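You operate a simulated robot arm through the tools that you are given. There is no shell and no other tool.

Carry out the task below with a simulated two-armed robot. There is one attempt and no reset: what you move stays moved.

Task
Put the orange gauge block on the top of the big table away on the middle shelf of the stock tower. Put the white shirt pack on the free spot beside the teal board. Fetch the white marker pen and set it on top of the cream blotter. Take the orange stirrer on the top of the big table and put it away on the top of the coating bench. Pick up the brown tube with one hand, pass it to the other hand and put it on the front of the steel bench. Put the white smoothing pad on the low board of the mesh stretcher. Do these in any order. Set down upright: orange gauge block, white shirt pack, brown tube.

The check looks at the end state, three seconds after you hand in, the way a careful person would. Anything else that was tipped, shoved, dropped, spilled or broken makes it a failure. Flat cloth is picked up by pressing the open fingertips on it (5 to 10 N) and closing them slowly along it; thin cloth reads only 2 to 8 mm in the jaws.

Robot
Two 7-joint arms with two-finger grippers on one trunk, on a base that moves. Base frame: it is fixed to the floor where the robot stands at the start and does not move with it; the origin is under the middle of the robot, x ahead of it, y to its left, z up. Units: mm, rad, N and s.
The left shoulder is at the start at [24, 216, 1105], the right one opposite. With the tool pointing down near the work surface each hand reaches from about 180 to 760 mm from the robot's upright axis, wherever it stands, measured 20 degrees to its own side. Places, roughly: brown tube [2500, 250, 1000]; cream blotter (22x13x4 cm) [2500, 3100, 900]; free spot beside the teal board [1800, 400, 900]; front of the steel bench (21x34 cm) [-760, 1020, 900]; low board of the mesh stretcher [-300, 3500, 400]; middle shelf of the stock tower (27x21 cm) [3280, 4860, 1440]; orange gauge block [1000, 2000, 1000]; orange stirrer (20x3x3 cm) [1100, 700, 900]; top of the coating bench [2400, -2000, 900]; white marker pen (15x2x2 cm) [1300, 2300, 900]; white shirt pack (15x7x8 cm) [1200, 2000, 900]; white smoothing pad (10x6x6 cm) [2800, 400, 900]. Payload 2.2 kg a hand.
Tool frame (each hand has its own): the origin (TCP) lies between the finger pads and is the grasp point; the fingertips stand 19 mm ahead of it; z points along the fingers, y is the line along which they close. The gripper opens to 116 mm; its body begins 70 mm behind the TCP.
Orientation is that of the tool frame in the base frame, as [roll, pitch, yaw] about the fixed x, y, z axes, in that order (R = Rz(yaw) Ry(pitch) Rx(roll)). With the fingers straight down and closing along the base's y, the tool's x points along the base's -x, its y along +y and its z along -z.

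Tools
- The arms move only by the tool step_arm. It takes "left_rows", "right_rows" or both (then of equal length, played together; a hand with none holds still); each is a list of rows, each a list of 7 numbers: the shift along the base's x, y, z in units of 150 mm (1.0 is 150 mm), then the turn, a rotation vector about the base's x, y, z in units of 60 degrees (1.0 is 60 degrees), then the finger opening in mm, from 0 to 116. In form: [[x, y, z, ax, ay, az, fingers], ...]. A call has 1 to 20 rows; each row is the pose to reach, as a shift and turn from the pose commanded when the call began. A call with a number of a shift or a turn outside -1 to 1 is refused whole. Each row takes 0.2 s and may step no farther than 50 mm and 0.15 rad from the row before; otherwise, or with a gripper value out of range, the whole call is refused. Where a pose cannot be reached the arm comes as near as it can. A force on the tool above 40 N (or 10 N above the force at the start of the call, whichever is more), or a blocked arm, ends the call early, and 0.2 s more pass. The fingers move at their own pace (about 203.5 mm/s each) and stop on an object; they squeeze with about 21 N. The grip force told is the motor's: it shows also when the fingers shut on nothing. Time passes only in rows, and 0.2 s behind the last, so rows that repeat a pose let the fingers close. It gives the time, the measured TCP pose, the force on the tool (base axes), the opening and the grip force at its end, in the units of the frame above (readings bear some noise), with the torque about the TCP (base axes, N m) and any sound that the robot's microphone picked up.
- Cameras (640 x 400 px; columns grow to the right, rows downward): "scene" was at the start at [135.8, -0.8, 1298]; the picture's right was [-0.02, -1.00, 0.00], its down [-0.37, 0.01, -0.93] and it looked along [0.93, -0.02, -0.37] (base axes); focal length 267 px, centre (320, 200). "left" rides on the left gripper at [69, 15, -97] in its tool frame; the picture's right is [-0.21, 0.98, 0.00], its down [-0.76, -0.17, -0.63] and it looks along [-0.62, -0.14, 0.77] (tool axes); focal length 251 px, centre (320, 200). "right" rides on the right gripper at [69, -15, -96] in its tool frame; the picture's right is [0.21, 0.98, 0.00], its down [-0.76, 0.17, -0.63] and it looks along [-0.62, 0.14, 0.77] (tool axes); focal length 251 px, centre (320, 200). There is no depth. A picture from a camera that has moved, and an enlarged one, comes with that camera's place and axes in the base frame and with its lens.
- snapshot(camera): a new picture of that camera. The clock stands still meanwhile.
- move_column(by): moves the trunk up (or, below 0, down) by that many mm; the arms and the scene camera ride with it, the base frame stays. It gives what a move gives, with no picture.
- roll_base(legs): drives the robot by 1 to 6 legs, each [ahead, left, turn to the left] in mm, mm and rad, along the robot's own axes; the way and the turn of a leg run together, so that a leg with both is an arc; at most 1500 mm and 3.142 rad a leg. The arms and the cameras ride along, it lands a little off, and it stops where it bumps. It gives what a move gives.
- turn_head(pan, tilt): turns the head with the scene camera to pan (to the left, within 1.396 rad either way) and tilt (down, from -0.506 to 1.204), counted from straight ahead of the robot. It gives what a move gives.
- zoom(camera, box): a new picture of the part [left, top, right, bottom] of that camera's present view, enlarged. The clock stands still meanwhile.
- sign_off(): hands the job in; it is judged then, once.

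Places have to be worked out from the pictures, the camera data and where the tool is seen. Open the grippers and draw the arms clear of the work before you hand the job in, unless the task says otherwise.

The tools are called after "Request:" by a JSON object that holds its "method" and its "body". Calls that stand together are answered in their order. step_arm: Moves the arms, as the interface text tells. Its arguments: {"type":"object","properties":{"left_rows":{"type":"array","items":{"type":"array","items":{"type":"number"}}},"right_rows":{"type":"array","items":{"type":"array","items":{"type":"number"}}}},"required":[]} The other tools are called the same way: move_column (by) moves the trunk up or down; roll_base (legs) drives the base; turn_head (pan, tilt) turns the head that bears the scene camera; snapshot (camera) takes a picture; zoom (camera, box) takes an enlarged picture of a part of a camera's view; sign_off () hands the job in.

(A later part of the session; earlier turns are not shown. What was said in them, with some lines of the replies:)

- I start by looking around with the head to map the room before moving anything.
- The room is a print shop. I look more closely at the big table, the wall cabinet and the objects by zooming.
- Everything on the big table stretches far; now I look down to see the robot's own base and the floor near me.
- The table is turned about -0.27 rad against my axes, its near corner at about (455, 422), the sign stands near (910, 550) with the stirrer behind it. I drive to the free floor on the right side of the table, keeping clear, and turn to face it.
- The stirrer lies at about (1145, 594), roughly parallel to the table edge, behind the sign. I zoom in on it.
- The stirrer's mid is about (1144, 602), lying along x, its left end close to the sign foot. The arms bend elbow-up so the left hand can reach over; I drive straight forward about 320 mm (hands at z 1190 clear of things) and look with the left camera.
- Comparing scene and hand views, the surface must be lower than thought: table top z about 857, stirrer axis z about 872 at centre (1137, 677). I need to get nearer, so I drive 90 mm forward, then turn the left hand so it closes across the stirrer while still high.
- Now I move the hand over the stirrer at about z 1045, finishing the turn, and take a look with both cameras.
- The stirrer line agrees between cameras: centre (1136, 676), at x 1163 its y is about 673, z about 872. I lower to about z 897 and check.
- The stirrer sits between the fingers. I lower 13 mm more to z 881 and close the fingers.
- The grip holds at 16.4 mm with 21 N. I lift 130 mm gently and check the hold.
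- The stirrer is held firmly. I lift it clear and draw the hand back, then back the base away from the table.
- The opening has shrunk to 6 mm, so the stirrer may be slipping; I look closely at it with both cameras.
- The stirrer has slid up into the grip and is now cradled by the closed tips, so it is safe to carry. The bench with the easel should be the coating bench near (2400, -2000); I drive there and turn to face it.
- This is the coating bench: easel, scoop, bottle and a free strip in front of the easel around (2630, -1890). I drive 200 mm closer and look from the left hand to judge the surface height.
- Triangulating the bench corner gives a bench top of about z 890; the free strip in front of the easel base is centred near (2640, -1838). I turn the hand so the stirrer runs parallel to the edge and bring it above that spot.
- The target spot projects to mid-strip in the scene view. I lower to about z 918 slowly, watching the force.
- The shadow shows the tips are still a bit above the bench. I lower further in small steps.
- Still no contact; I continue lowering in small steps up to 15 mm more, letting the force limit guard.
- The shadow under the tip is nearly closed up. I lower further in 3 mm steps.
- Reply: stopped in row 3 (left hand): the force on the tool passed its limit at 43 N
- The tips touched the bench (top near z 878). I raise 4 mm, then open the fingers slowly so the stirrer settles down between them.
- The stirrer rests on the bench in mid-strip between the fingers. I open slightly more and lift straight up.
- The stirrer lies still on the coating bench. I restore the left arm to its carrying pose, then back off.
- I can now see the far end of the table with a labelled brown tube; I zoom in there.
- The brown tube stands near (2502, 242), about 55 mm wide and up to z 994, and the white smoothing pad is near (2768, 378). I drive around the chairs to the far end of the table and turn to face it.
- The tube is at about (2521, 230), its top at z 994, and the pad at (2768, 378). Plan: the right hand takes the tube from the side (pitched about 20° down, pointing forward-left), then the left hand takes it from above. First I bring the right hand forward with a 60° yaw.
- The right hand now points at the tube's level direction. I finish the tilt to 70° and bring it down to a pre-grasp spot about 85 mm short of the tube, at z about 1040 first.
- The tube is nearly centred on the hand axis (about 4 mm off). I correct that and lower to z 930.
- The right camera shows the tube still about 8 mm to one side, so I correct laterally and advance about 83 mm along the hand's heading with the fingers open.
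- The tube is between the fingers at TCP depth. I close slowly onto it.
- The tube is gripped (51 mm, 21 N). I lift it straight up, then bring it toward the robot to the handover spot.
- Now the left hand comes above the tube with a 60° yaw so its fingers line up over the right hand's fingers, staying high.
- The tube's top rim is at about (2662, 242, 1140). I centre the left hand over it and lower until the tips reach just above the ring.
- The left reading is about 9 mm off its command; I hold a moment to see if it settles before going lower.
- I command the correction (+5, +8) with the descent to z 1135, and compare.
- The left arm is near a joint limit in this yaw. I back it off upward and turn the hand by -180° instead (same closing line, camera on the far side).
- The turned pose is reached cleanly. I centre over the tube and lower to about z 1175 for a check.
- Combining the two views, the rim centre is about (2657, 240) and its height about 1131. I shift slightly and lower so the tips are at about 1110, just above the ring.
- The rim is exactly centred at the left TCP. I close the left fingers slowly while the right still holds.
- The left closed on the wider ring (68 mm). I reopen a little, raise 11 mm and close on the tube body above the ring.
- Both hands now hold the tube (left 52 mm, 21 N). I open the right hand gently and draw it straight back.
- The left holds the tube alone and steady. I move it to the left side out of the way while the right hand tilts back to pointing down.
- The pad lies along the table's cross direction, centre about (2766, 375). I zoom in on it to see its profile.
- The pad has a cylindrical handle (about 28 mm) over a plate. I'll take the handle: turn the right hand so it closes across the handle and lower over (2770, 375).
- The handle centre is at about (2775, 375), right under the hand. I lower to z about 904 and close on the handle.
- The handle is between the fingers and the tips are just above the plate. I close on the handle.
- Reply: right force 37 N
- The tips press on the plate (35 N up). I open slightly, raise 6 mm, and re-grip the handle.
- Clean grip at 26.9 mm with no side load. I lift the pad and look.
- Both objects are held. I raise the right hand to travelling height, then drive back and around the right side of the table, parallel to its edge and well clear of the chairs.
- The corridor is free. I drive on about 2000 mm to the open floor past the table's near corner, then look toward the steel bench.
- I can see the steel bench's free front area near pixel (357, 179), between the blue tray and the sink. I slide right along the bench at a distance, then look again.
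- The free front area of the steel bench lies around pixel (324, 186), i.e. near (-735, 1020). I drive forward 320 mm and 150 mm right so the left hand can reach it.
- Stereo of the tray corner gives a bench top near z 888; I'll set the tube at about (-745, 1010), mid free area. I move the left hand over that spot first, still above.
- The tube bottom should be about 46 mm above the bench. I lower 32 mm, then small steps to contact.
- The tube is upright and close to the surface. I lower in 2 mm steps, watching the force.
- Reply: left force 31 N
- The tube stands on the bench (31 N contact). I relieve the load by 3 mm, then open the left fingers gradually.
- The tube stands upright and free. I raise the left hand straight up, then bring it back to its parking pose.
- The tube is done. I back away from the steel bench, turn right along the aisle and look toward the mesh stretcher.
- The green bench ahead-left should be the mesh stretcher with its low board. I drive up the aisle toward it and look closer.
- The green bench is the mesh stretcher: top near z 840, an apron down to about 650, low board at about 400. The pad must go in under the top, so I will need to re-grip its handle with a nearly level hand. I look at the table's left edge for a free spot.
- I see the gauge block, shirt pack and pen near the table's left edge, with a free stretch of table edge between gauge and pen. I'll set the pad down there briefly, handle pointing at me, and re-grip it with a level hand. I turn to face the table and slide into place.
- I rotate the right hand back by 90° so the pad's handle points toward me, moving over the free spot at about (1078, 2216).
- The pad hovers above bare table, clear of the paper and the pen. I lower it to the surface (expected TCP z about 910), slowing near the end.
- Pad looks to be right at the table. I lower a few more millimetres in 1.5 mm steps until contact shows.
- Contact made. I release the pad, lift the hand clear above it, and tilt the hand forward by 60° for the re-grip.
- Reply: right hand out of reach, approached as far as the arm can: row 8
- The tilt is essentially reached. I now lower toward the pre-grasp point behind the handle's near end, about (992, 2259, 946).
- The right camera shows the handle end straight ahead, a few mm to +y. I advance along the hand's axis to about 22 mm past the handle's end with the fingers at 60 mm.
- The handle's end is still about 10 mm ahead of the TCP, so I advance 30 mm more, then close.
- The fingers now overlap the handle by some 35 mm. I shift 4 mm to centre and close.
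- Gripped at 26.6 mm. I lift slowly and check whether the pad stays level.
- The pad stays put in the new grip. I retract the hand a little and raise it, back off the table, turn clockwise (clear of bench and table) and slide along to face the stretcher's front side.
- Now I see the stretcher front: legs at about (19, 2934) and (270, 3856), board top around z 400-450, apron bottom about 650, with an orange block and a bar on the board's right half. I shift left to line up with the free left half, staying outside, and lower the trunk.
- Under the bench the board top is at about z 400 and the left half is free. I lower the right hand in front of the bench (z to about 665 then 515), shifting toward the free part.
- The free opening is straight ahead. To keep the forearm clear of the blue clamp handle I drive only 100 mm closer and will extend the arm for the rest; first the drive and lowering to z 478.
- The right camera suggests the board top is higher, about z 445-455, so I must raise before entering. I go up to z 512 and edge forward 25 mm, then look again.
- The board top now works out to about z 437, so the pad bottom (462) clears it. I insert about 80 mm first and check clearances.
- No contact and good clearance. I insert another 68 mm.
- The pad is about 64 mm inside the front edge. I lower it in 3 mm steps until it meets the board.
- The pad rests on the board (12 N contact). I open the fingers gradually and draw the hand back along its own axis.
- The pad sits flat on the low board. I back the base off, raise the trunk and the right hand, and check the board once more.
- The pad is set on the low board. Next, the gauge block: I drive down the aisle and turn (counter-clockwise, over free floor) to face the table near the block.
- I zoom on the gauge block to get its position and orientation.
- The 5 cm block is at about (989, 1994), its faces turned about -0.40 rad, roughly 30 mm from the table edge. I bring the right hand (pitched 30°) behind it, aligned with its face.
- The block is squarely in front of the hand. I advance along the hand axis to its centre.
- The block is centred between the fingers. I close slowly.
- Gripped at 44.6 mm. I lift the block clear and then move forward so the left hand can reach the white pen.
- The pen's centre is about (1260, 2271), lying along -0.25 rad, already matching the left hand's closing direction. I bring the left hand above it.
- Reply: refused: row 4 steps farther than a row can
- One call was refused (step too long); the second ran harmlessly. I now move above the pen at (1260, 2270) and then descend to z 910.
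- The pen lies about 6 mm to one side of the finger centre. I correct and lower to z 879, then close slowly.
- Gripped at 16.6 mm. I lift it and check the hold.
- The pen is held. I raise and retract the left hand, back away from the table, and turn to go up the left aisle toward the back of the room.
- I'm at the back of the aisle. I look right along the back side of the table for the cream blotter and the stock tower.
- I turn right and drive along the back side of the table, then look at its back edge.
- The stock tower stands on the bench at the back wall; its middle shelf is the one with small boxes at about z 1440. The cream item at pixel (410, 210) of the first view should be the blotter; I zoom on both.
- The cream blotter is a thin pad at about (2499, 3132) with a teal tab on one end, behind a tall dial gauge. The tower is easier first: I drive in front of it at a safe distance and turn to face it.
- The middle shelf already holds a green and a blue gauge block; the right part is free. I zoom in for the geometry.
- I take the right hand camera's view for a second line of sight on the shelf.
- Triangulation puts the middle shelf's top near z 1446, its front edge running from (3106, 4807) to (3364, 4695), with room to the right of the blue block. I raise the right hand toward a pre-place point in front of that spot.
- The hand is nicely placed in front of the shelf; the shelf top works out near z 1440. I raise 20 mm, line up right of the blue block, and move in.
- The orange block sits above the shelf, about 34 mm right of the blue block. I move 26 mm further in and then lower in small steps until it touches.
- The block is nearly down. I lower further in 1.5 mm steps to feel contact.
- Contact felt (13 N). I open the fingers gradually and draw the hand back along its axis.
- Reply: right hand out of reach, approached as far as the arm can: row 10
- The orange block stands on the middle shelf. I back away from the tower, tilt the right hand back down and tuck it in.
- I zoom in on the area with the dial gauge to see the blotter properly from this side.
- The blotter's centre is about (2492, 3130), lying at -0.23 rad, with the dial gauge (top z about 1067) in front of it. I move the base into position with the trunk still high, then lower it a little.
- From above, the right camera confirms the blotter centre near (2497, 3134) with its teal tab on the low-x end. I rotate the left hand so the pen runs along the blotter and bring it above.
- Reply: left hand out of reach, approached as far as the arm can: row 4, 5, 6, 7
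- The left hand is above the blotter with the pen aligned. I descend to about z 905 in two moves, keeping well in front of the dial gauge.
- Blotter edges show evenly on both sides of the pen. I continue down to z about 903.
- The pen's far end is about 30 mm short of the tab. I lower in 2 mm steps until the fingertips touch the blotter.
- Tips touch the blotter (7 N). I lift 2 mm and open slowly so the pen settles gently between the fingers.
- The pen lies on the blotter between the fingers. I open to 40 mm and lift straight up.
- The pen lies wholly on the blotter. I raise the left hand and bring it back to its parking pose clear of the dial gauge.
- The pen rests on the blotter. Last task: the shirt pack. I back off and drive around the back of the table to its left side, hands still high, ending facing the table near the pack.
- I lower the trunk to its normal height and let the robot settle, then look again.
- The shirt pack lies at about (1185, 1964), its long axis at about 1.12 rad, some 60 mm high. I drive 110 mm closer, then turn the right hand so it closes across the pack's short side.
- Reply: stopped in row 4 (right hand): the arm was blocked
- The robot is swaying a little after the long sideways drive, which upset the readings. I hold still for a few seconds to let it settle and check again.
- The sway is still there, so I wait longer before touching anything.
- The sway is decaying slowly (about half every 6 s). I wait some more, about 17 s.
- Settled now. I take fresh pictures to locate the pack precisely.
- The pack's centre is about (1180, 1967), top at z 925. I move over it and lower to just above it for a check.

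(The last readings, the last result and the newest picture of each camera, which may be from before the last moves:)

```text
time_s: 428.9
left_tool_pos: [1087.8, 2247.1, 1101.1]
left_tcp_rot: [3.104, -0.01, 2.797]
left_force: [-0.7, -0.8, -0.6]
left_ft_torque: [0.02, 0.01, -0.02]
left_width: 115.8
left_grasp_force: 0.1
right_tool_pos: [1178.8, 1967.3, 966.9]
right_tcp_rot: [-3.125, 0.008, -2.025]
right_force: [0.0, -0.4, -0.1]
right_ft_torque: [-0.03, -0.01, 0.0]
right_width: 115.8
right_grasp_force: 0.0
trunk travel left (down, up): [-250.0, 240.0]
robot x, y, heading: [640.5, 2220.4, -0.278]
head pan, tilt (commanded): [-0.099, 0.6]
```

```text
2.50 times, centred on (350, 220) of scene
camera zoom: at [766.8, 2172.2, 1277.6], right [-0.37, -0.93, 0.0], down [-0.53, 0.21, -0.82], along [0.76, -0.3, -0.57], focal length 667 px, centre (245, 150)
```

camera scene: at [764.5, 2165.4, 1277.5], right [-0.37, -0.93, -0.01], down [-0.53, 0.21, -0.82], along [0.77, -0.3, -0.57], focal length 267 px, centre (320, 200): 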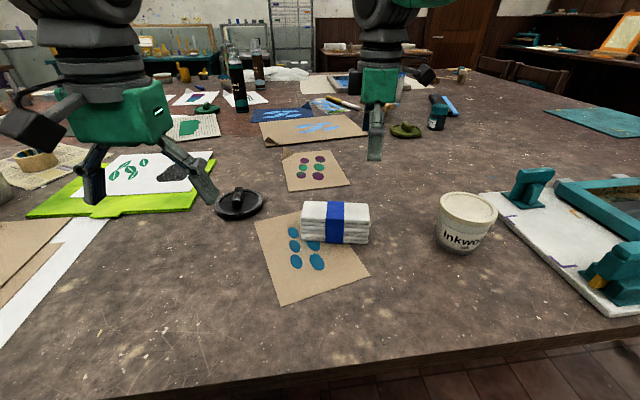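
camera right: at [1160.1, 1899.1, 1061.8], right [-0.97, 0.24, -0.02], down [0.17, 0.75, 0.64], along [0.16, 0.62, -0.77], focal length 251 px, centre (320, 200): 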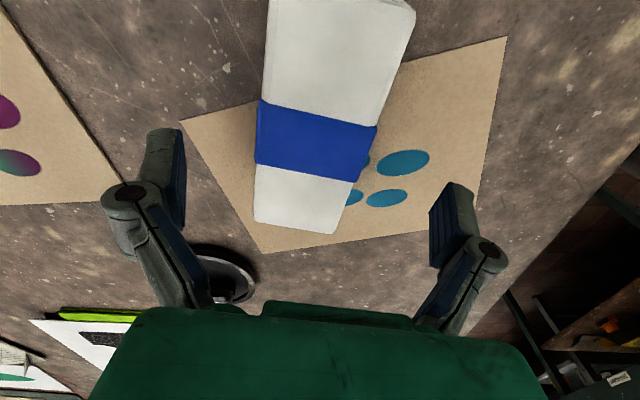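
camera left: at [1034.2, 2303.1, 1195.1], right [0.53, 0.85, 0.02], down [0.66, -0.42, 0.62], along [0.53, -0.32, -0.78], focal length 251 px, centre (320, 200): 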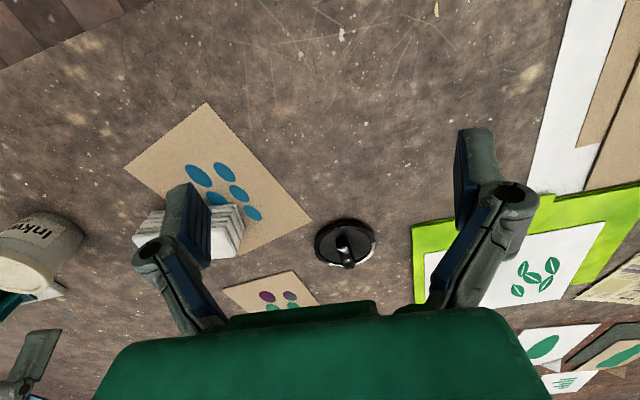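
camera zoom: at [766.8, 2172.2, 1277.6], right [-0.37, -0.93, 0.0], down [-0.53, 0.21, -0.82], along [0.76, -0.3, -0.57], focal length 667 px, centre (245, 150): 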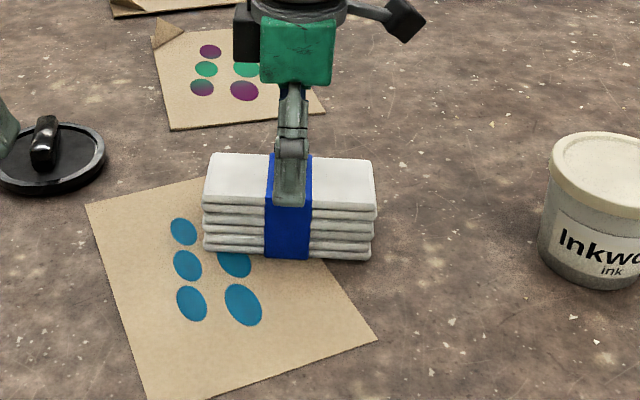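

The fingers straddle the blue band; pack centre is about 4 mm further in x. I correct and lower to z 889, then close.

Request:
{"method": "step_arm", "body": {"right_rows": [[0.027, -0.007, -0.15, 0, 0, 0, 116], [0.027, -0.007, -0.3, 0, 0, 0, 116], [0.027, -0.007, -0.45, 0, 0, 0, 116], [0.027, -0.007, -0.52, 0, 0, 0, 116], [0.027, -0.007, -0.52, 0, 0, 0, 105], [0.027, -0.007, -0.52, 0, 0, 0, 92], [0.027, -0.007, -0.52, 0, 0, 0, 82], [0.027, -0.007, -0.52, 0, 0, 0, 74], [0.027, -0.007, -0.52, 0, 0, 0, 66], [0.027, -0.007, -0.52, 0, 0, 0, 58], [0.027, -0.007, -0.52, 0, 0, 0, 45], [0.027, -0.007, -0.52, 0, 0, 0, 45]]}}

Request:
{"method": "snapshot", "body": {"camera": "right"}}

Request:
{"method": "zoom", "body": {"camera": "scene", "box": [250, 140, 450, 300]}}

```text
time_s: 431.5
left_tool_pos: [1087.8, 2246.6, 1100.8]
left_tcp_rot: [3.105, -0.01, 2.796]
left_force: [0.5, -0.2, 0.3]
left_ft_torque: [0.0, 0.0, -0.01]
left_width: 115.9
left_grasp_force: 0.0
right_tool_pos: [1182.4, 1966.5, 889.3]
right_tcp_rot: [-3.123, 0.01, -2.025]
right_force: [0.8, -0.1, 5.2]
right_ft_torque: [0.11, 0.13, -0.08]
right_width: 65.1
right_grasp_force: 21.0
trunk travel left (down, up): [-250.0, 240.0]
robot x, y, heading: [640.8, 2213.3, -0.277]
head pan, tilt (commanded): [-0.099, 0.6]
```

```text
taken
camera right: at [1164.6, 1897.7, 984.6], right [-0.97, 0.24, -0.02], down [0.17, 0.75, 0.64], along [0.16, 0.62, -0.77], focal length 251 px, centre (320, 200)
```

right: 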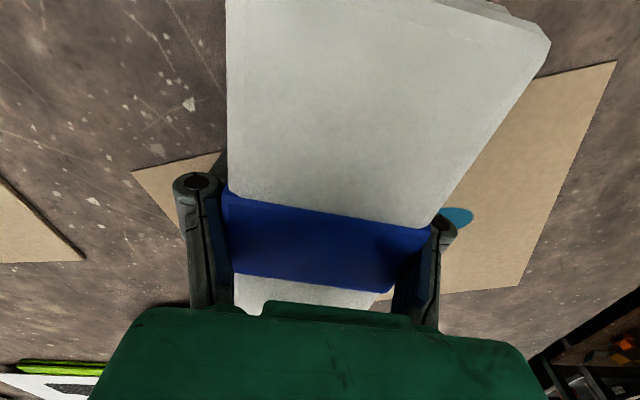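

```text
2.50 times, centred on (350, 220) of scene
camera zoom: at [766.5, 2172.6, 1277.7], right [-0.37, -0.93, 0.0], down [-0.53, 0.21, -0.82], along [0.77, -0.3, -0.57], focal length 667 px, centre (245, 150)
```

zoom: 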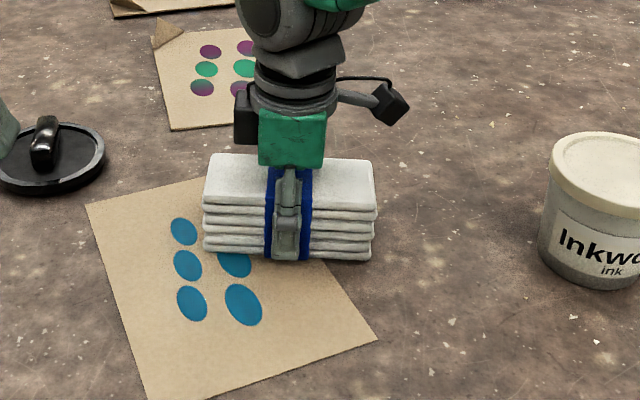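

Gripped at 65 mm across the band. I lift slowly and check.

Request:
{"method": "step_arm", "body": {"right_rows": [[0, 0, 0.03, 0, 0, 0, 45], [0, 0, 0.1, 0, 0, 0, 45], [0, 0, 0.25, 0, 0, 0, 45], [0, 0, 0.45, 0, 0, 0, 45], [0, 0, 0.7, 0, 0, 0, 45], [0, 0, 1.0, 0, 0, 0, 45], [0, 0, 1.0, 0, 0, 0, 45]]}}

Request:
{"method": "snapshot", "body": {"camera": "scene"}}

```text
time_s: 433.1
left_tool_pos: [1089.2, 2247.5, 1099.9]
left_tcp_rot: [3.106, -0.011, 2.796]
left_force: [-0.4, -0.2, 0.5]
left_ft_torque: [0.01, 0.01, -0.03]
left_width: 116.0
left_grasp_force: 0.0
right_tool_pos: [1184.9, 1964.8, 1040.1]
right_tcp_rot: [-3.129, 0.008, -2.024]
right_force: [0.5, 0.6, -2.1]
right_ft_torque: [0.01, 0.03, 0.03]
right_width: 65.0
right_grasp_force: 20.9
trunk travel left (down, up): [-250.0, 240.0]
robot x, y, heading: [643.0, 2214.6, -0.277]
head pan, tilt (commanded): [-0.099, 0.6]
```

```text
taken
camera scene: at [767.6, 2172.0, 1277.4], right [-0.37, -0.93, 0.0], down [-0.53, 0.21, -0.82], along [0.76, -0.3, -0.57], focal length 267 px, centre (320, 200)
```

scene: 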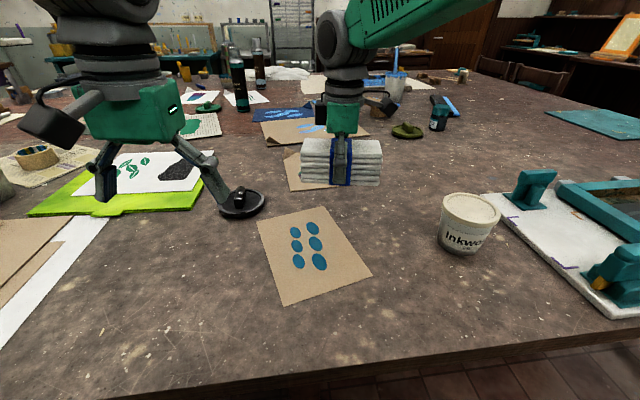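

The pack is off the table and the paper stayed put. I retract and raise it a bit, then back off and drive forward-only legs around the near end of the table toward the teal board.

Request:
{"method": "step_arm", "body": {"right_rows": [[-0.1, 0.03, 0.15, 0, 0, 0, 45], [-0.25, 0.07, 0.3, 0, 0, 0, 45], [-0.4, 0.11, 0.45, 0, 0, 0, 45], [-0.55, 0.16, 0.6, 0, 0, 0, 45], [-0.64, 0.18, 0.67, 0, 0, 0, 45]]}}

Request:
{"method": "roll_base", "body": {"legs": [[-250, 0, 0], [0, 0, -1.57], [800, 0, 0], [800, 0, 0], [830, 0, 0]]}}

Request:
{"method": "turn_head", "body": {"pan": 0.8, "tilt": 0.4}}

Request:
{"method": "snapshot", "body": {"camera": "scene"}}

```text
time_s: 434.3
left_tool_pos: [1087.6, 2246.7, 1100.4]
left_tcp_rot: [3.104, -0.009, 2.795]
left_force: [-0.4, 0.0, -1.0]
left_ft_torque: [0.02, 0.02, 0.01]
left_width: 116.0
left_grasp_force: 0.0
right_tool_pos: [1085.7, 1993.3, 1141.6]
right_tcp_rot: [-3.127, 0.01, -2.025]
right_force: [-0.4, 0.6, -1.9]
right_ft_torque: [-0.04, 0.02, -0.01]
right_width: 64.8
right_grasp_force: 21.1
trunk travel left (down, up): [-250.0, 240.0]
robot x, y, heading: [644.5, 2212.2, -0.273]
head pan, tilt (commanded): [-0.099, 0.6]
```

```text
time_s: 451.8
left_tool_pos: [-179.1, -534.3, 1100.0]
left_tcp_rot: [3.105, -0.01, 1.242]
left_force: [0.7, -0.4, 0.0]
left_ft_torque: [-0.03, 0.02, -0.03]
left_width: 116.2
left_grasp_force: 0.0
right_tool_pos: [-431.2, -536.6, 1141.3]
right_tcp_rot: [-3.127, 0.01, 2.706]
right_force: [-0.3, 0.0, -1.7]
right_ft_torque: [0.01, -0.03, 0.02]
right_width: 63.8
right_grasp_force: 21.4
trunk travel left (down, up): [-250.0, 240.0]
robot x, y, heading: [-218.0, -90.3, -1.83]
head pan, tilt (commanded): [-0.099, 0.6]
```

```text
time_s: 453.0
left_tool_pos: [-177.5, -532.1, 1101.5]
left_tcp_rot: [3.106, -0.009, 1.242]
left_force: [0.1, 0.7, 0.5]
left_ft_torque: [-0.01, 0.01, 0.01]
left_width: 116.0
left_grasp_force: 0.1
right_tool_pos: [-430.8, -535.7, 1141.8]
right_tcp_rot: [-3.125, 0.01, 2.705]
right_force: [-0.7, -0.4, -1.8]
right_ft_torque: [0.03, -0.03, 0.03]
right_width: 63.7
right_grasp_force: 21.7
trunk travel left (down, up): [-250.0, 240.0]
robot x, y, heading: [-216.4, -91.3, -1.829]
head pan, tilt (commanded): [0.799, 0.4]
```

```text
taken
camera scene: at [-180.1, -210.8, 1295.9], right [-0.86, -0.51, 0.0], down [-0.2, 0.34, -0.92], along [0.47, -0.79, -0.39], focal length 267 px, centre (320, 200)
```

scene: 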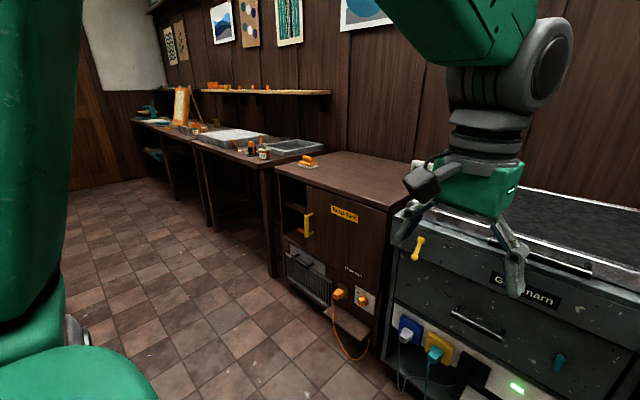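

I turn left and drive along the right side of the table, then turn to face it near the teal board.

Request:
{"method": "roll_base", "body": {"legs": [[0, 0, 1.55], [850, 0, 0], [800, 0, 0], [0, 0, 1.57]]}}

Request:
{"method": "turn_head", "body": {"pan": -0.1, "tilt": 0.5}}

Request:
{"method": "snapshot", "body": {"camera": "scene"}}

```text
time_s: 468.9
left_tool_pos: [1332.2, -97.4, 1101.5]
left_tcp_rot: [3.105, -0.009, -1.931]
left_force: [0.6, 0.0, -0.1]
left_ft_torque: [0.01, -0.04, -0.01]
left_width: 116.1
left_grasp_force: 0.1
right_tool_pos: [1584.8, -102.6, 1142.6]
right_tcp_rot: [-3.124, 0.011, -0.467]
right_force: [0.2, -0.6, -2.1]
right_ft_torque: [0.02, 0.02, -0.02]
right_width: 63.7
right_grasp_force: 20.7
trunk travel left (down, up): [-250.0, 240.0]
robot x, y, heading: [1352.5, -539.8, 1.277]
head pan, tilt (commanded): [0.799, 0.4]
```

```text
time_s: 470.1
left_tool_pos: [1332.0, -100.3, 1102.6]
left_tcp_rot: [3.105, -0.007, -1.932]
left_force: [-0.4, -0.3, 0.2]
left_ft_torque: [-0.01, 0.01, 0.03]
left_width: 116.1
left_grasp_force: 0.1
right_tool_pos: [1584.4, -104.6, 1143.8]
right_tcp_rot: [-3.12, 0.01, -0.467]
right_force: [-1.0, -0.4, -1.8]
right_ft_torque: [-0.01, -0.03, 0.01]
right_width: 63.7
right_grasp_force: 20.4
trunk travel left (down, up): [-250.0, 240.0]
robot x, y, heading: [1358.2, -542.0, 1.281]
head pan, tilt (commanded): [-0.099, 0.499]
```

```text
taken
camera scene: at [1404.0, -415.2, 1286.8], right [0.92, -0.38, 0.0], down [-0.18, -0.45, -0.88], along [0.33, 0.81, -0.48], focal length 267 px, centre (320, 200)
```

scene: 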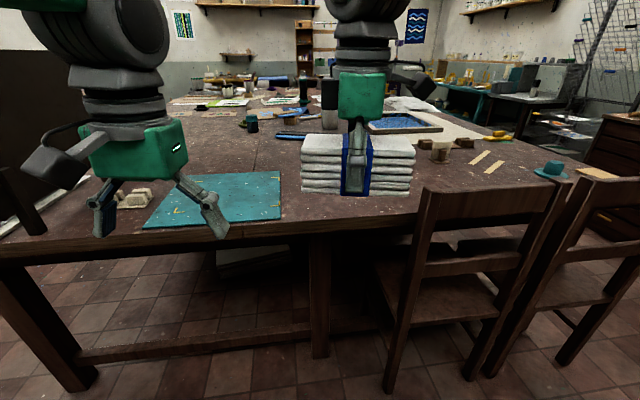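

The free spot should lie right of the teal board, behind my hand in this view; earlier I noticed white corner marks there. I zoom in to find them.

Request:
{"method": "zoom", "body": {"camera": "scene", "box": [230, 120, 430, 250]}}

Request:
{"method": "snapshot", "body": {"camera": "right"}}

Request:
{"method": "snapshot", "body": {"camera": "left"}}

```text
3.08 times, centred on (330, 185) of scene
camera zoom: at [1404.0, -415.2, 1286.8], right [0.92, -0.38, 0.0], down [-0.18, -0.45, -0.88], along [0.33, 0.81, -0.48], focal length 821 px, centre (289, 246)
```

zoom: 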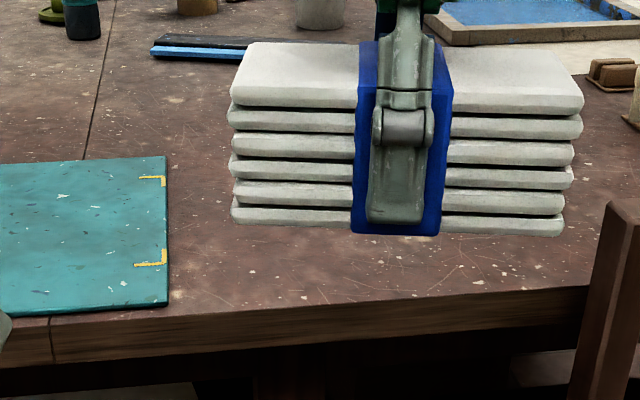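

```text
taken
camera right: at [1652.5, -124.9, 1238.0], right [-0.25, -0.97, -0.02], down [-0.75, 0.18, 0.64], along [-0.61, 0.18, -0.77], focal length 251 px, centre (320, 200)
```

right: 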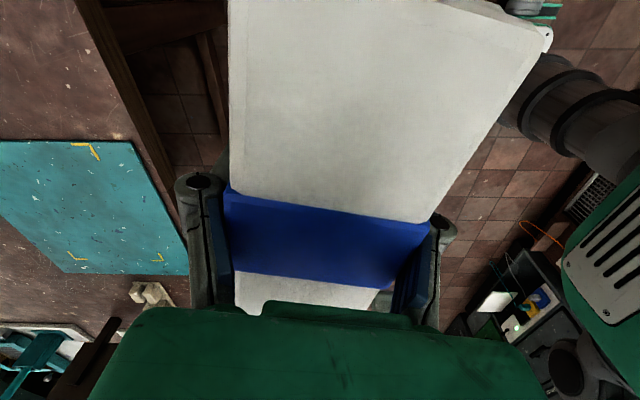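

```text
taken
camera left: at [1296.6, -160.5, 1199.3], right [-0.84, 0.55, 0.03], down [0.45, 0.64, 0.62], along [0.32, 0.54, -0.78], focal length 251 px, centre (320, 200)
```

left: 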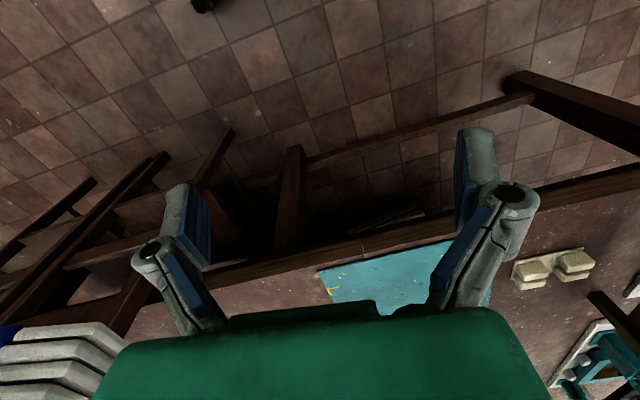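

The teal board's right edge runs from (1547, 240) to (1638, 602), and the bare area to its right is centred near (1800, 395). I drive 430 mm forward so the right hand can reach it.

Request:
{"method": "roll_base", "body": {"legs": [[430, 0, 0]]}}

Request:
{"method": "turn_head", "body": {"pan": -0.3, "tilt": 0.75}}

Request:
{"method": "snapshot", "body": {"camera": "scene"}}

Request:
{"method": "snapshot", "body": {"camera": "left"}}

```text
time_s: 472.8
left_tool_pos: [1455.0, 318.2, 1102.6]
left_tcp_rot: [3.105, -0.008, -1.929]
left_force: [0.6, -0.1, -0.7]
left_ft_torque: [-0.02, 0.0, 0.01]
left_width: 116.0
left_grasp_force: 0.0
right_tool_pos: [1707.5, 313.6, 1143.5]
right_tcp_rot: [-3.121, 0.01, -0.465]
right_force: [0.3, 0.7, -1.8]
right_ft_torque: [-0.02, 0.02, -0.04]
right_width: 63.6
right_grasp_force: 21.1
trunk travel left (down, up): [-250.0, 240.0]
robot x, y, heading: [1481.4, -123.3, 1.281]
head pan, tilt (commanded): [-0.099, 0.499]
```

```text
time_s: 473.6
left_tool_pos: [1454.1, 315.4, 1103.3]
left_tcp_rot: [3.106, -0.003, -1.927]
left_force: [-0.4, 0.0, -0.3]
left_ft_torque: [0.01, -0.01, 0.03]
left_width: 116.3
left_grasp_force: 0.0
right_tool_pos: [1707.1, 311.2, 1144.9]
right_tcp_rot: [-3.12, 0.01, -0.466]
right_force: [0.5, 1.0, -1.8]
right_ft_torque: [0.01, 0.0, 0.04]
right_width: 63.8
right_grasp_force: 20.9
trunk travel left (down, up): [-250.0, 240.0]
robot x, y, heading: [1485.9, -120.0, 1.28]
head pan, tilt (commanded): [-0.3, 0.75]
```

```text
taken
camera scene: at [1540.2, -12.8, 1264.9], right [0.83, -0.56, 0.0], down [-0.38, -0.57, -0.73], along [0.41, 0.61, -0.68], focal length 267 px, centre (320, 200)
```

scene: 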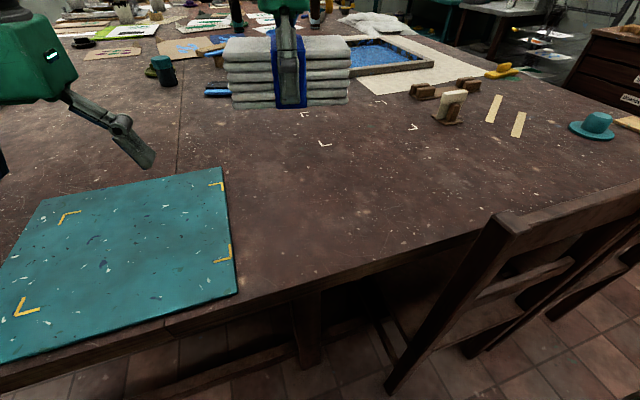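

```text
taken
camera left: at [1419.5, 254.5, 1200.2], right [-0.84, 0.54, 0.03], down [0.44, 0.64, 0.62], along [0.32, 0.54, -0.78], focal length 251 px, centre (320, 200)
```

left: 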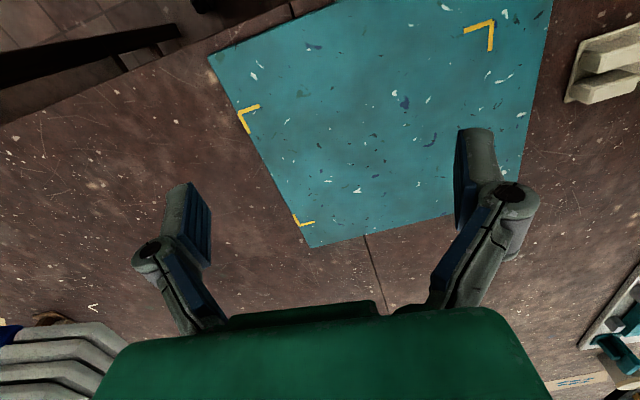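

The bare table right of the teal board around (1800, 400) is free. I bring the pack above it, turning it parallel to the table edge.

Request:
{"method": "step_arm", "body": {"right_rows": [[0.12, 0.12, 0, 0, 0, 0.04, 45], [0.24, 0.24, 0, 0, 0, 0.08, 45], [0.37, 0.36, 0, 0, 0, 0.12, 45], [0.5, 0.48, -0.1, 0, 0, 0.15, 45], [0.62, 0.593, -0.3, 0, 0, 0.172, 45], [0.62, 0.593, -0.55, 0, 0, 0.172, 45], [0.62, 0.593, -0.8, 0, 0, 0.172, 45], [0.62, 0.593, -1.0, 0, 0, 0.172, 45], [0.62, 0.593, -1.0, 0, 0, 0.172, 45]]}}

Request:
{"method": "snapshot", "body": {"camera": "scene"}}

Request:
{"method": "snapshot", "body": {"camera": "left"}}

```text
time_s: 475.6
left_tool_pos: [1454.9, 314.3, 1103.2]
left_tcp_rot: [3.104, -0.003, -1.929]
left_force: [-0.5, 0.5, 0.3]
left_ft_torque: [0.03, 0.01, -0.01]
left_width: 115.7
left_grasp_force: 0.0
right_tool_pos: [1799.4, 399.6, 992.6]
right_tcp_rot: [-3.118, 0.01, -0.285]
right_force: [0.0, -0.5, -2.3]
right_ft_torque: [0.02, -0.01, 0.01]
right_width: 63.7
right_grasp_force: 21.3
trunk travel left (down, up): [-250.0, 240.0]
robot x, y, heading: [1479.9, -123.3, 1.287]
head pan, tilt (commanded): [-0.3, 0.75]
```

```text
taken
camera scene: at [1540.7, -12.4, 1264.8], right [0.83, -0.56, 0.0], down [-0.38, -0.57, -0.73], along [0.41, 0.61, -0.68], focal length 267 px, centre (320, 200)
```

scene: 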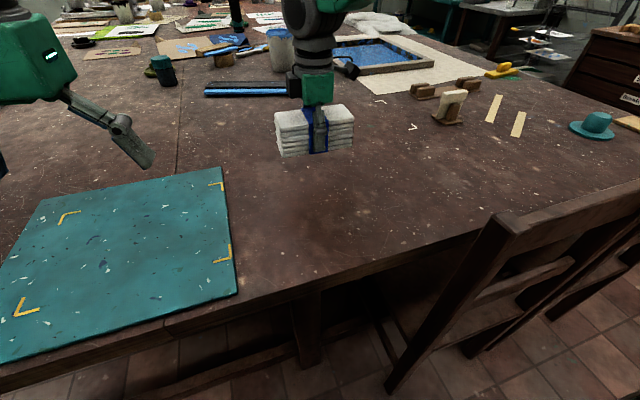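

```text
taken
camera left: at [1419.7, 254.1, 1200.4], right [-0.84, 0.54, 0.04], down [0.44, 0.64, 0.62], along [0.32, 0.54, -0.78], focal length 251 px, centre (320, 200)
```

left: 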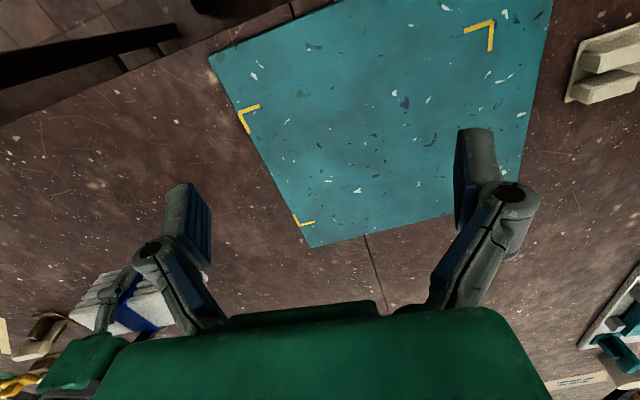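

The pack hovers over the bare spot. I lower it to z about 898 and then in small steps to contact.

Request:
{"method": "step_arm", "body": {"right_rows": [[0, 0, -0.2, 0, 0, 0, 45], [0, 0, -0.4, 0, 0, 0, 45], [0, 0, -0.55, 0, 0, 0, 45], [0, 0, -0.62, 0, 0, 0, 45], [0, 0, -0.64, 0, 0, 0, 45], [0, 0, -0.66, 0, 0, 0, 45], [0, 0, -0.66, 0, 0, 0, 45]]}}

Request:
{"method": "zoom", "body": {"camera": "scene", "box": [240, 80, 400, 200]}}

```text
time_s: 477.2
left_tool_pos: [1454.7, 317.1, 1103.2]
left_tcp_rot: [3.103, -0.004, -1.929]
left_force: [0.4, 0.7, -0.8]
left_ft_torque: [-0.01, 0.01, -0.02]
left_width: 115.9
left_grasp_force: 0.0
right_tool_pos: [1799.2, 399.2, 894.4]
right_tcp_rot: [-3.119, 0.013, -0.285]
right_force: [-0.4, 0.2, -1.9]
right_ft_torque: [0.0, 0.01, -0.02]
right_width: 63.7
right_grasp_force: 21.2
trunk travel left (down, up): [-250.0, 240.0]
robot x, y, heading: [1482.8, -120.4, 1.28]
head pan, tilt (commanded): [-0.3, 0.75]
```

```text
3.33 times, centred on (320, 140) of scene
camera zoom: at [1540.9, -11.9, 1264.7], right [0.83, -0.56, 0.0], down [-0.38, -0.57, -0.73], along [0.41, 0.61, -0.68], focal length 890 px, centre (320, 400)
```

zoom: 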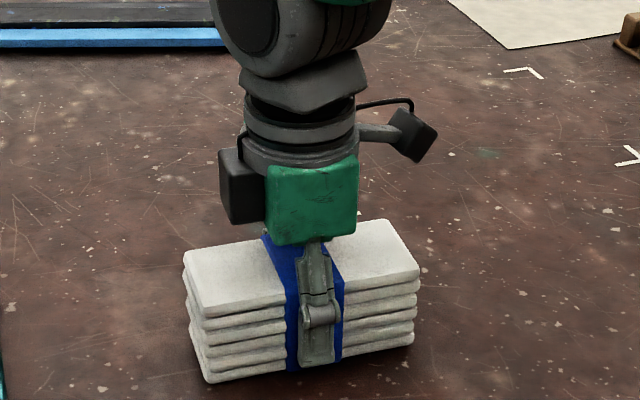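

Still just above the surface. I lower in 2 mm steps until contact is felt.

Request:
{"method": "step_arm", "body": {"right_rows": [[0, 0, -0.013, 0, 0, 0, 45], [0, 0, -0.027, 0, 0, 0, 45], [0, 0, -0.04, 0, 0, 0, 45], [0, 0, -0.053, 0, 0, 0, 45], [0, 0, -0.053, 0, 0, 0, 45]]}}

```text
time_s: 478.4
left_tool_pos: [1452.5, 313.4, 1103.9]
left_tcp_rot: [3.103, -0.002, -1.928]
left_force: [0.1, 0.5, -0.8]
left_ft_torque: [-0.03, 0.01, 0.02]
left_width: 115.7
left_grasp_force: 0.0
right_tool_pos: [1799.5, 399.7, 891.2]
right_tcp_rot: [-3.114, 0.013, -0.285]
right_force: [3.4, -1.0, 28.1]
right_ft_torque: [-1.0, 0.0, 0.12]
right_width: 63.9
right_grasp_force: 20.9
trunk travel left (down, up): [-250.0, 240.0]
robot x, y, heading: [1482.0, -122.6, 1.286]
head pan, tilt (commanded): [-0.3, 0.75]
```

Contact (28 N). I relieve the load, open the fingers gradually and then lift straight up.

Request:
{"method": "step_arm", "body": {"right_rows": [[0, 0, 0.018, 0, 0, 0, 45], [0, 0, 0.022, 0, 0, 0, 66], [0, 0, 0.022, 0, 0, 0, 72], [0, 0, 0.022, 0, 0, 0, 80], [0, 0, 0.022, 0, 0, 0, 92], [0, 0, 0.022, 0, 0, 0, 104], [0, 0, 0.022, 0, 0, 0, 110], [0, 0, 0.08, 0, 0, 0, 112], [0, 0, 0.3, 0, 0, 0, 112], [0, 0, 0.6, 0, 0, 0, 112], [0, 0, 0.9, 0, 0, 0, 112], [0, 0, 1.0, 0, 0, 0, 112]]}}

Request:
{"method": "snapshot", "body": {"camera": "scene"}}

Request:
{"method": "snapshot", "body": {"camera": "right"}}

```text
time_s: 481.0
left_tool_pos: [1454.2, 316.1, 1103.1]
left_tcp_rot: [3.105, -0.006, -1.929]
left_force: [-0.5, -0.4, -0.8]
left_ft_torque: [0.01, -0.03, 0.02]
left_width: 116.0
left_grasp_force: 0.0
right_tool_pos: [1799.8, 400.1, 1037.2]
right_tcp_rot: [-3.123, 0.011, -0.284]
right_force: [-0.9, -0.3, 0.2]
right_ft_torque: [0.0, 0.03, -0.01]
right_width: 112.3
right_grasp_force: 0.1
trunk travel left (down, up): [-250.0, 240.0]
robot x, y, heading: [1481.3, -122.8, 1.283]
head pan, tilt (commanded): [-0.3, 0.75]
```

```text
taken
camera scene: at [1540.7, -12.3, 1264.8], right [0.83, -0.56, 0.0], down [-0.38, -0.57, -0.73], along [0.41, 0.61, -0.68], focal length 267 px, centre (320, 200)
```

scene: 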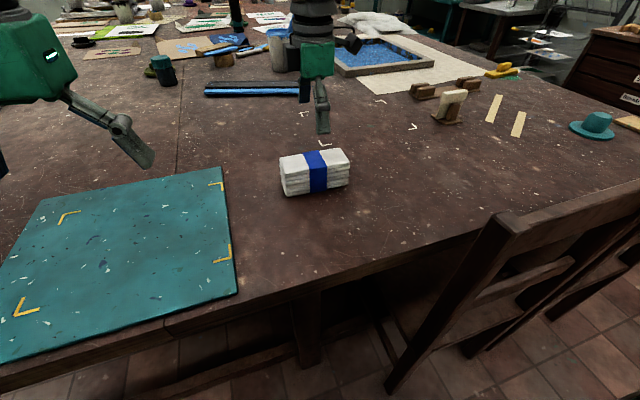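

```text
taken
camera right: at [1870.7, 392.9, 1132.1], right [-0.07, -1.0, -0.02], down [-0.77, 0.04, 0.64], along [-0.63, 0.06, -0.77], focal length 251 px, centre (320, 200)
```

right: 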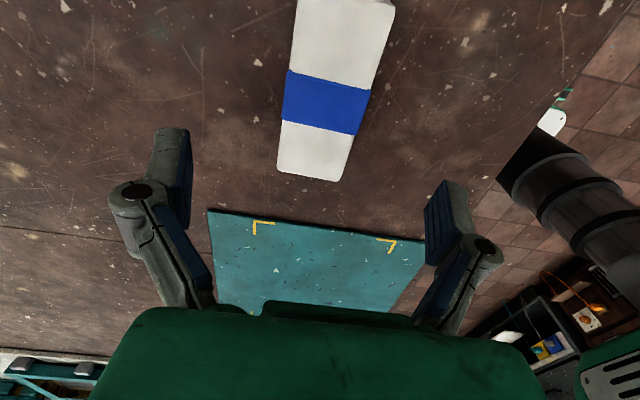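

The pack stands upright on the free spot beside the teal board. I raise the right hand, back the robot off, and turn to double-check the stirrer on the coating bench.

Request:
{"method": "step_arm", "body": {"right_rows": [[0, 0, 0.25, 0, 0, 0, 116], [-0.1, -0.1, 0.5, 0, 0, 0, 116], [-0.25, -0.3, 0.7, 0, 0, 0, 116], [-0.4, -0.5, 0.75, 0, 0, 0, 116]]}}

Request:
{"method": "roll_base", "body": {"legs": [[-450, 0, 0], [0, 0, -1.3]]}}

Request:
{"method": "turn_head", "body": {"pan": -0.9, "tilt": 0.35}}

Request:
{"method": "snapshot", "body": {"camera": "scene"}}

```text
time_s: 482.0
left_tool_pos: [1453.7, 313.6, 1104.6]
left_tcp_rot: [3.106, -0.003, -1.929]
left_force: [0.3, 0.0, -0.4]
left_ft_torque: [0.02, 0.02, -0.01]
left_width: 115.9
left_grasp_force: 0.2
right_tool_pos: [1737.5, 322.1, 1150.0]
right_tcp_rot: [-3.119, 0.011, -0.285]
right_force: [1.0, -0.3, -0.4]
right_ft_torque: [0.0, -0.02, 0.03]
right_width: 116.0
right_grasp_force: 0.0
trunk travel left (down, up): [-250.0, 240.0]
robot x, y, heading: [1478.2, -122.1, 1.282]
head pan, tilt (commanded): [-0.3, 0.75]
```

```text
time_s: 487.9
left_tool_pos: [1772.6, -411.4, 1105.1]
left_tcp_rot: [3.104, -0.004, 3.044]
left_force: [-0.4, 0.7, -0.5]
left_ft_torque: [-0.01, 0.01, 0.04]
left_width: 116.0
left_grasp_force: 0.1
right_tool_pos: [1853.9, -686.4, 1149.5]
right_tcp_rot: [-3.118, 0.01, -1.594]
right_force: [-0.2, -0.5, 0.4]
right_ft_torque: [0.0, -0.01, 0.05]
right_width: 116.3
right_grasp_force: 0.0
trunk travel left (down, up): [-250.0, 240.0]
robot x, y, heading: [1356.6, -550.3, -0.028]
head pan, tilt (commanded): [-0.3, 0.75]
```

```text
time_s: 488.9
left_tool_pos: [1771.7, -411.2, 1104.8]
left_tcp_rot: [3.105, -0.003, 3.045]
left_force: [0.7, 0.5, 0.4]
left_ft_torque: [0.01, 0.0, 0.0]
left_width: 115.8
left_grasp_force: 0.1
right_tool_pos: [1851.9, -684.5, 1150.6]
right_tcp_rot: [-3.118, 0.012, -1.597]
right_force: [-1.1, 0.0, -0.2]
right_ft_torque: [0.0, -0.02, 0.0]
right_width: 115.9
right_grasp_force: 0.0
trunk travel left (down, up): [-250.0, 240.0]
robot x, y, heading: [1356.1, -549.9, -0.023]
head pan, tilt (commanded): [-0.901, 0.351]
```

```text
taken
camera scene: at [1455.7, -626.9, 1300.5], right [-0.8, -0.6, 0.0], down [-0.21, 0.28, -0.94], along [0.56, -0.75, -0.35], focal length 267 px, centre (320, 200)
```

scene: 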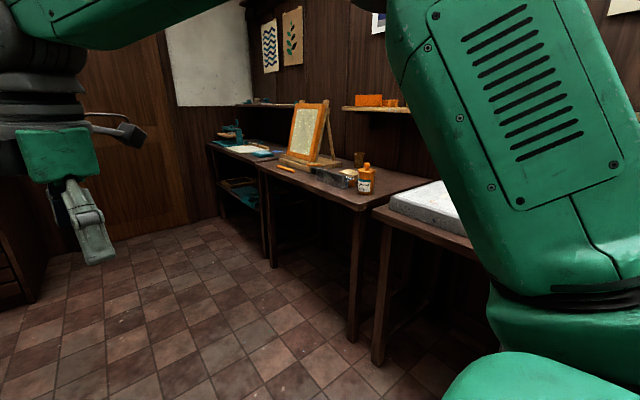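

Request:
{"method": "zoom", "body": {"camera": "scene", "box": [240, 90, 400, 210]}}

Request:
{"method": "turn_head", "body": {"pan": 1.2, "tilt": 0.45}}

Request:
{"method": "snapshot", "body": {"camera": "scene"}}

```text
3.33 times, centred on (320, 150) of scene
camera zoom: at [1455.7, -626.9, 1300.5], right [-0.8, -0.6, 0.0], down [-0.21, 0.28, -0.94], along [0.56, -0.75, -0.35], focal length 890 px, centre (320, 367)
```

zoom: 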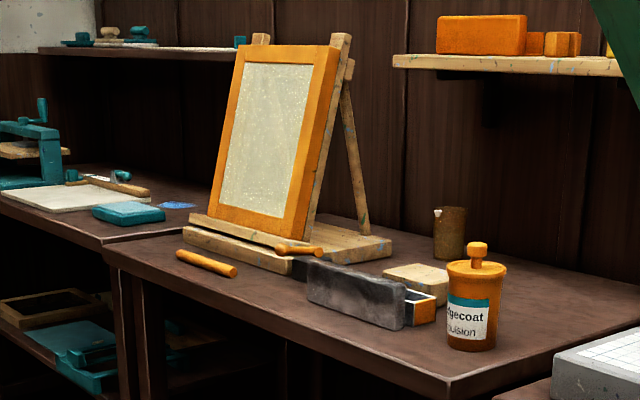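

```text
time_s: 490.9
left_tool_pos: [1770.1, -411.9, 1105.0]
left_tcp_rot: [3.105, -0.001, 3.046]
left_force: [0.1, -0.1, 0.1]
left_ft_torque: [0.02, 0.03, 0.02]
left_width: 116.0
left_grasp_force: 0.1
right_tool_pos: [1852.5, -684.1, 1151.3]
right_tcp_rot: [-3.116, 0.012, -1.597]
right_force: [0.3, 0.2, -0.1]
right_ft_torque: [0.0, 0.02, -0.01]
right_width: 115.6
right_grasp_force: 0.0
trunk travel left (down, up): [-250.0, 240.0]
robot x, y, heading: [1356.0, -552.5, -0.03]
head pan, tilt (commanded): [1.201, 0.45]
```

```text
taken
camera scene: at [1435.3, -467.5, 1291.4], right [0.92, -0.39, 0.0], down [-0.17, -0.4, -0.9], along [0.35, 0.83, -0.44], focal length 267 px, centre (320, 200)
```

scene: 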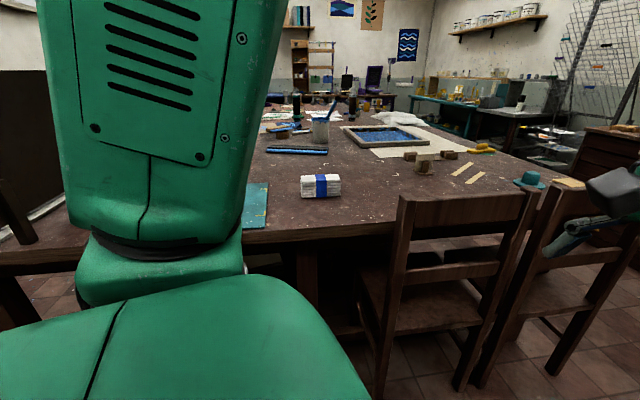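

The stirrer lies still on the coating bench, the shirt pack stands beside the teal board, and the tube, pad, pen and gauge block were each seen in place right after I released them. Both grippers are open and the arms are clear, so I hand the job in.

Request:
{"method": "sign_off", "body": {}}

```text
The job is handed in.
```

I did all six tasks and handed the job in. Both grippers are open and the arms are clear. I looked at the stirrer and the shirt pack again just before handing in. The other four I last saw in place right after letting go of them.

| Item | Where it is now |
|---|---|
| Orange gauge block | Upright on the middle shelf of the stock tower, to the right of the green and blue blocks |
| White shirt pack | Upright on the bare table to the right of the teal board, at about (1800, 400) |
| White marker pen | Lying along the cream blotter, fully on it and just short of the teal tab |
| Orange stirrer | On the coating bench, in front of the easel |
| Brown tube | Picked up with the right hand, passed to the left in mid-air, and set upright on the front of the steel bench |
| White smoothing pad | Flat on the low board of the mesh stretcher, left half |

- **Free spot:** white corner marks on the table frame another empty area about 35 cm from where I put the pack. I used the coordinates you gave, which point to the unmarked spot nearer the board.
- **Blotter:** it may have shifted by a few millimetres when the fingers let go of the pen.
- **Smoothing pad:** I set it down briefly on the big table to change my grip, so that it would fit under the top of the mesh stretcher.
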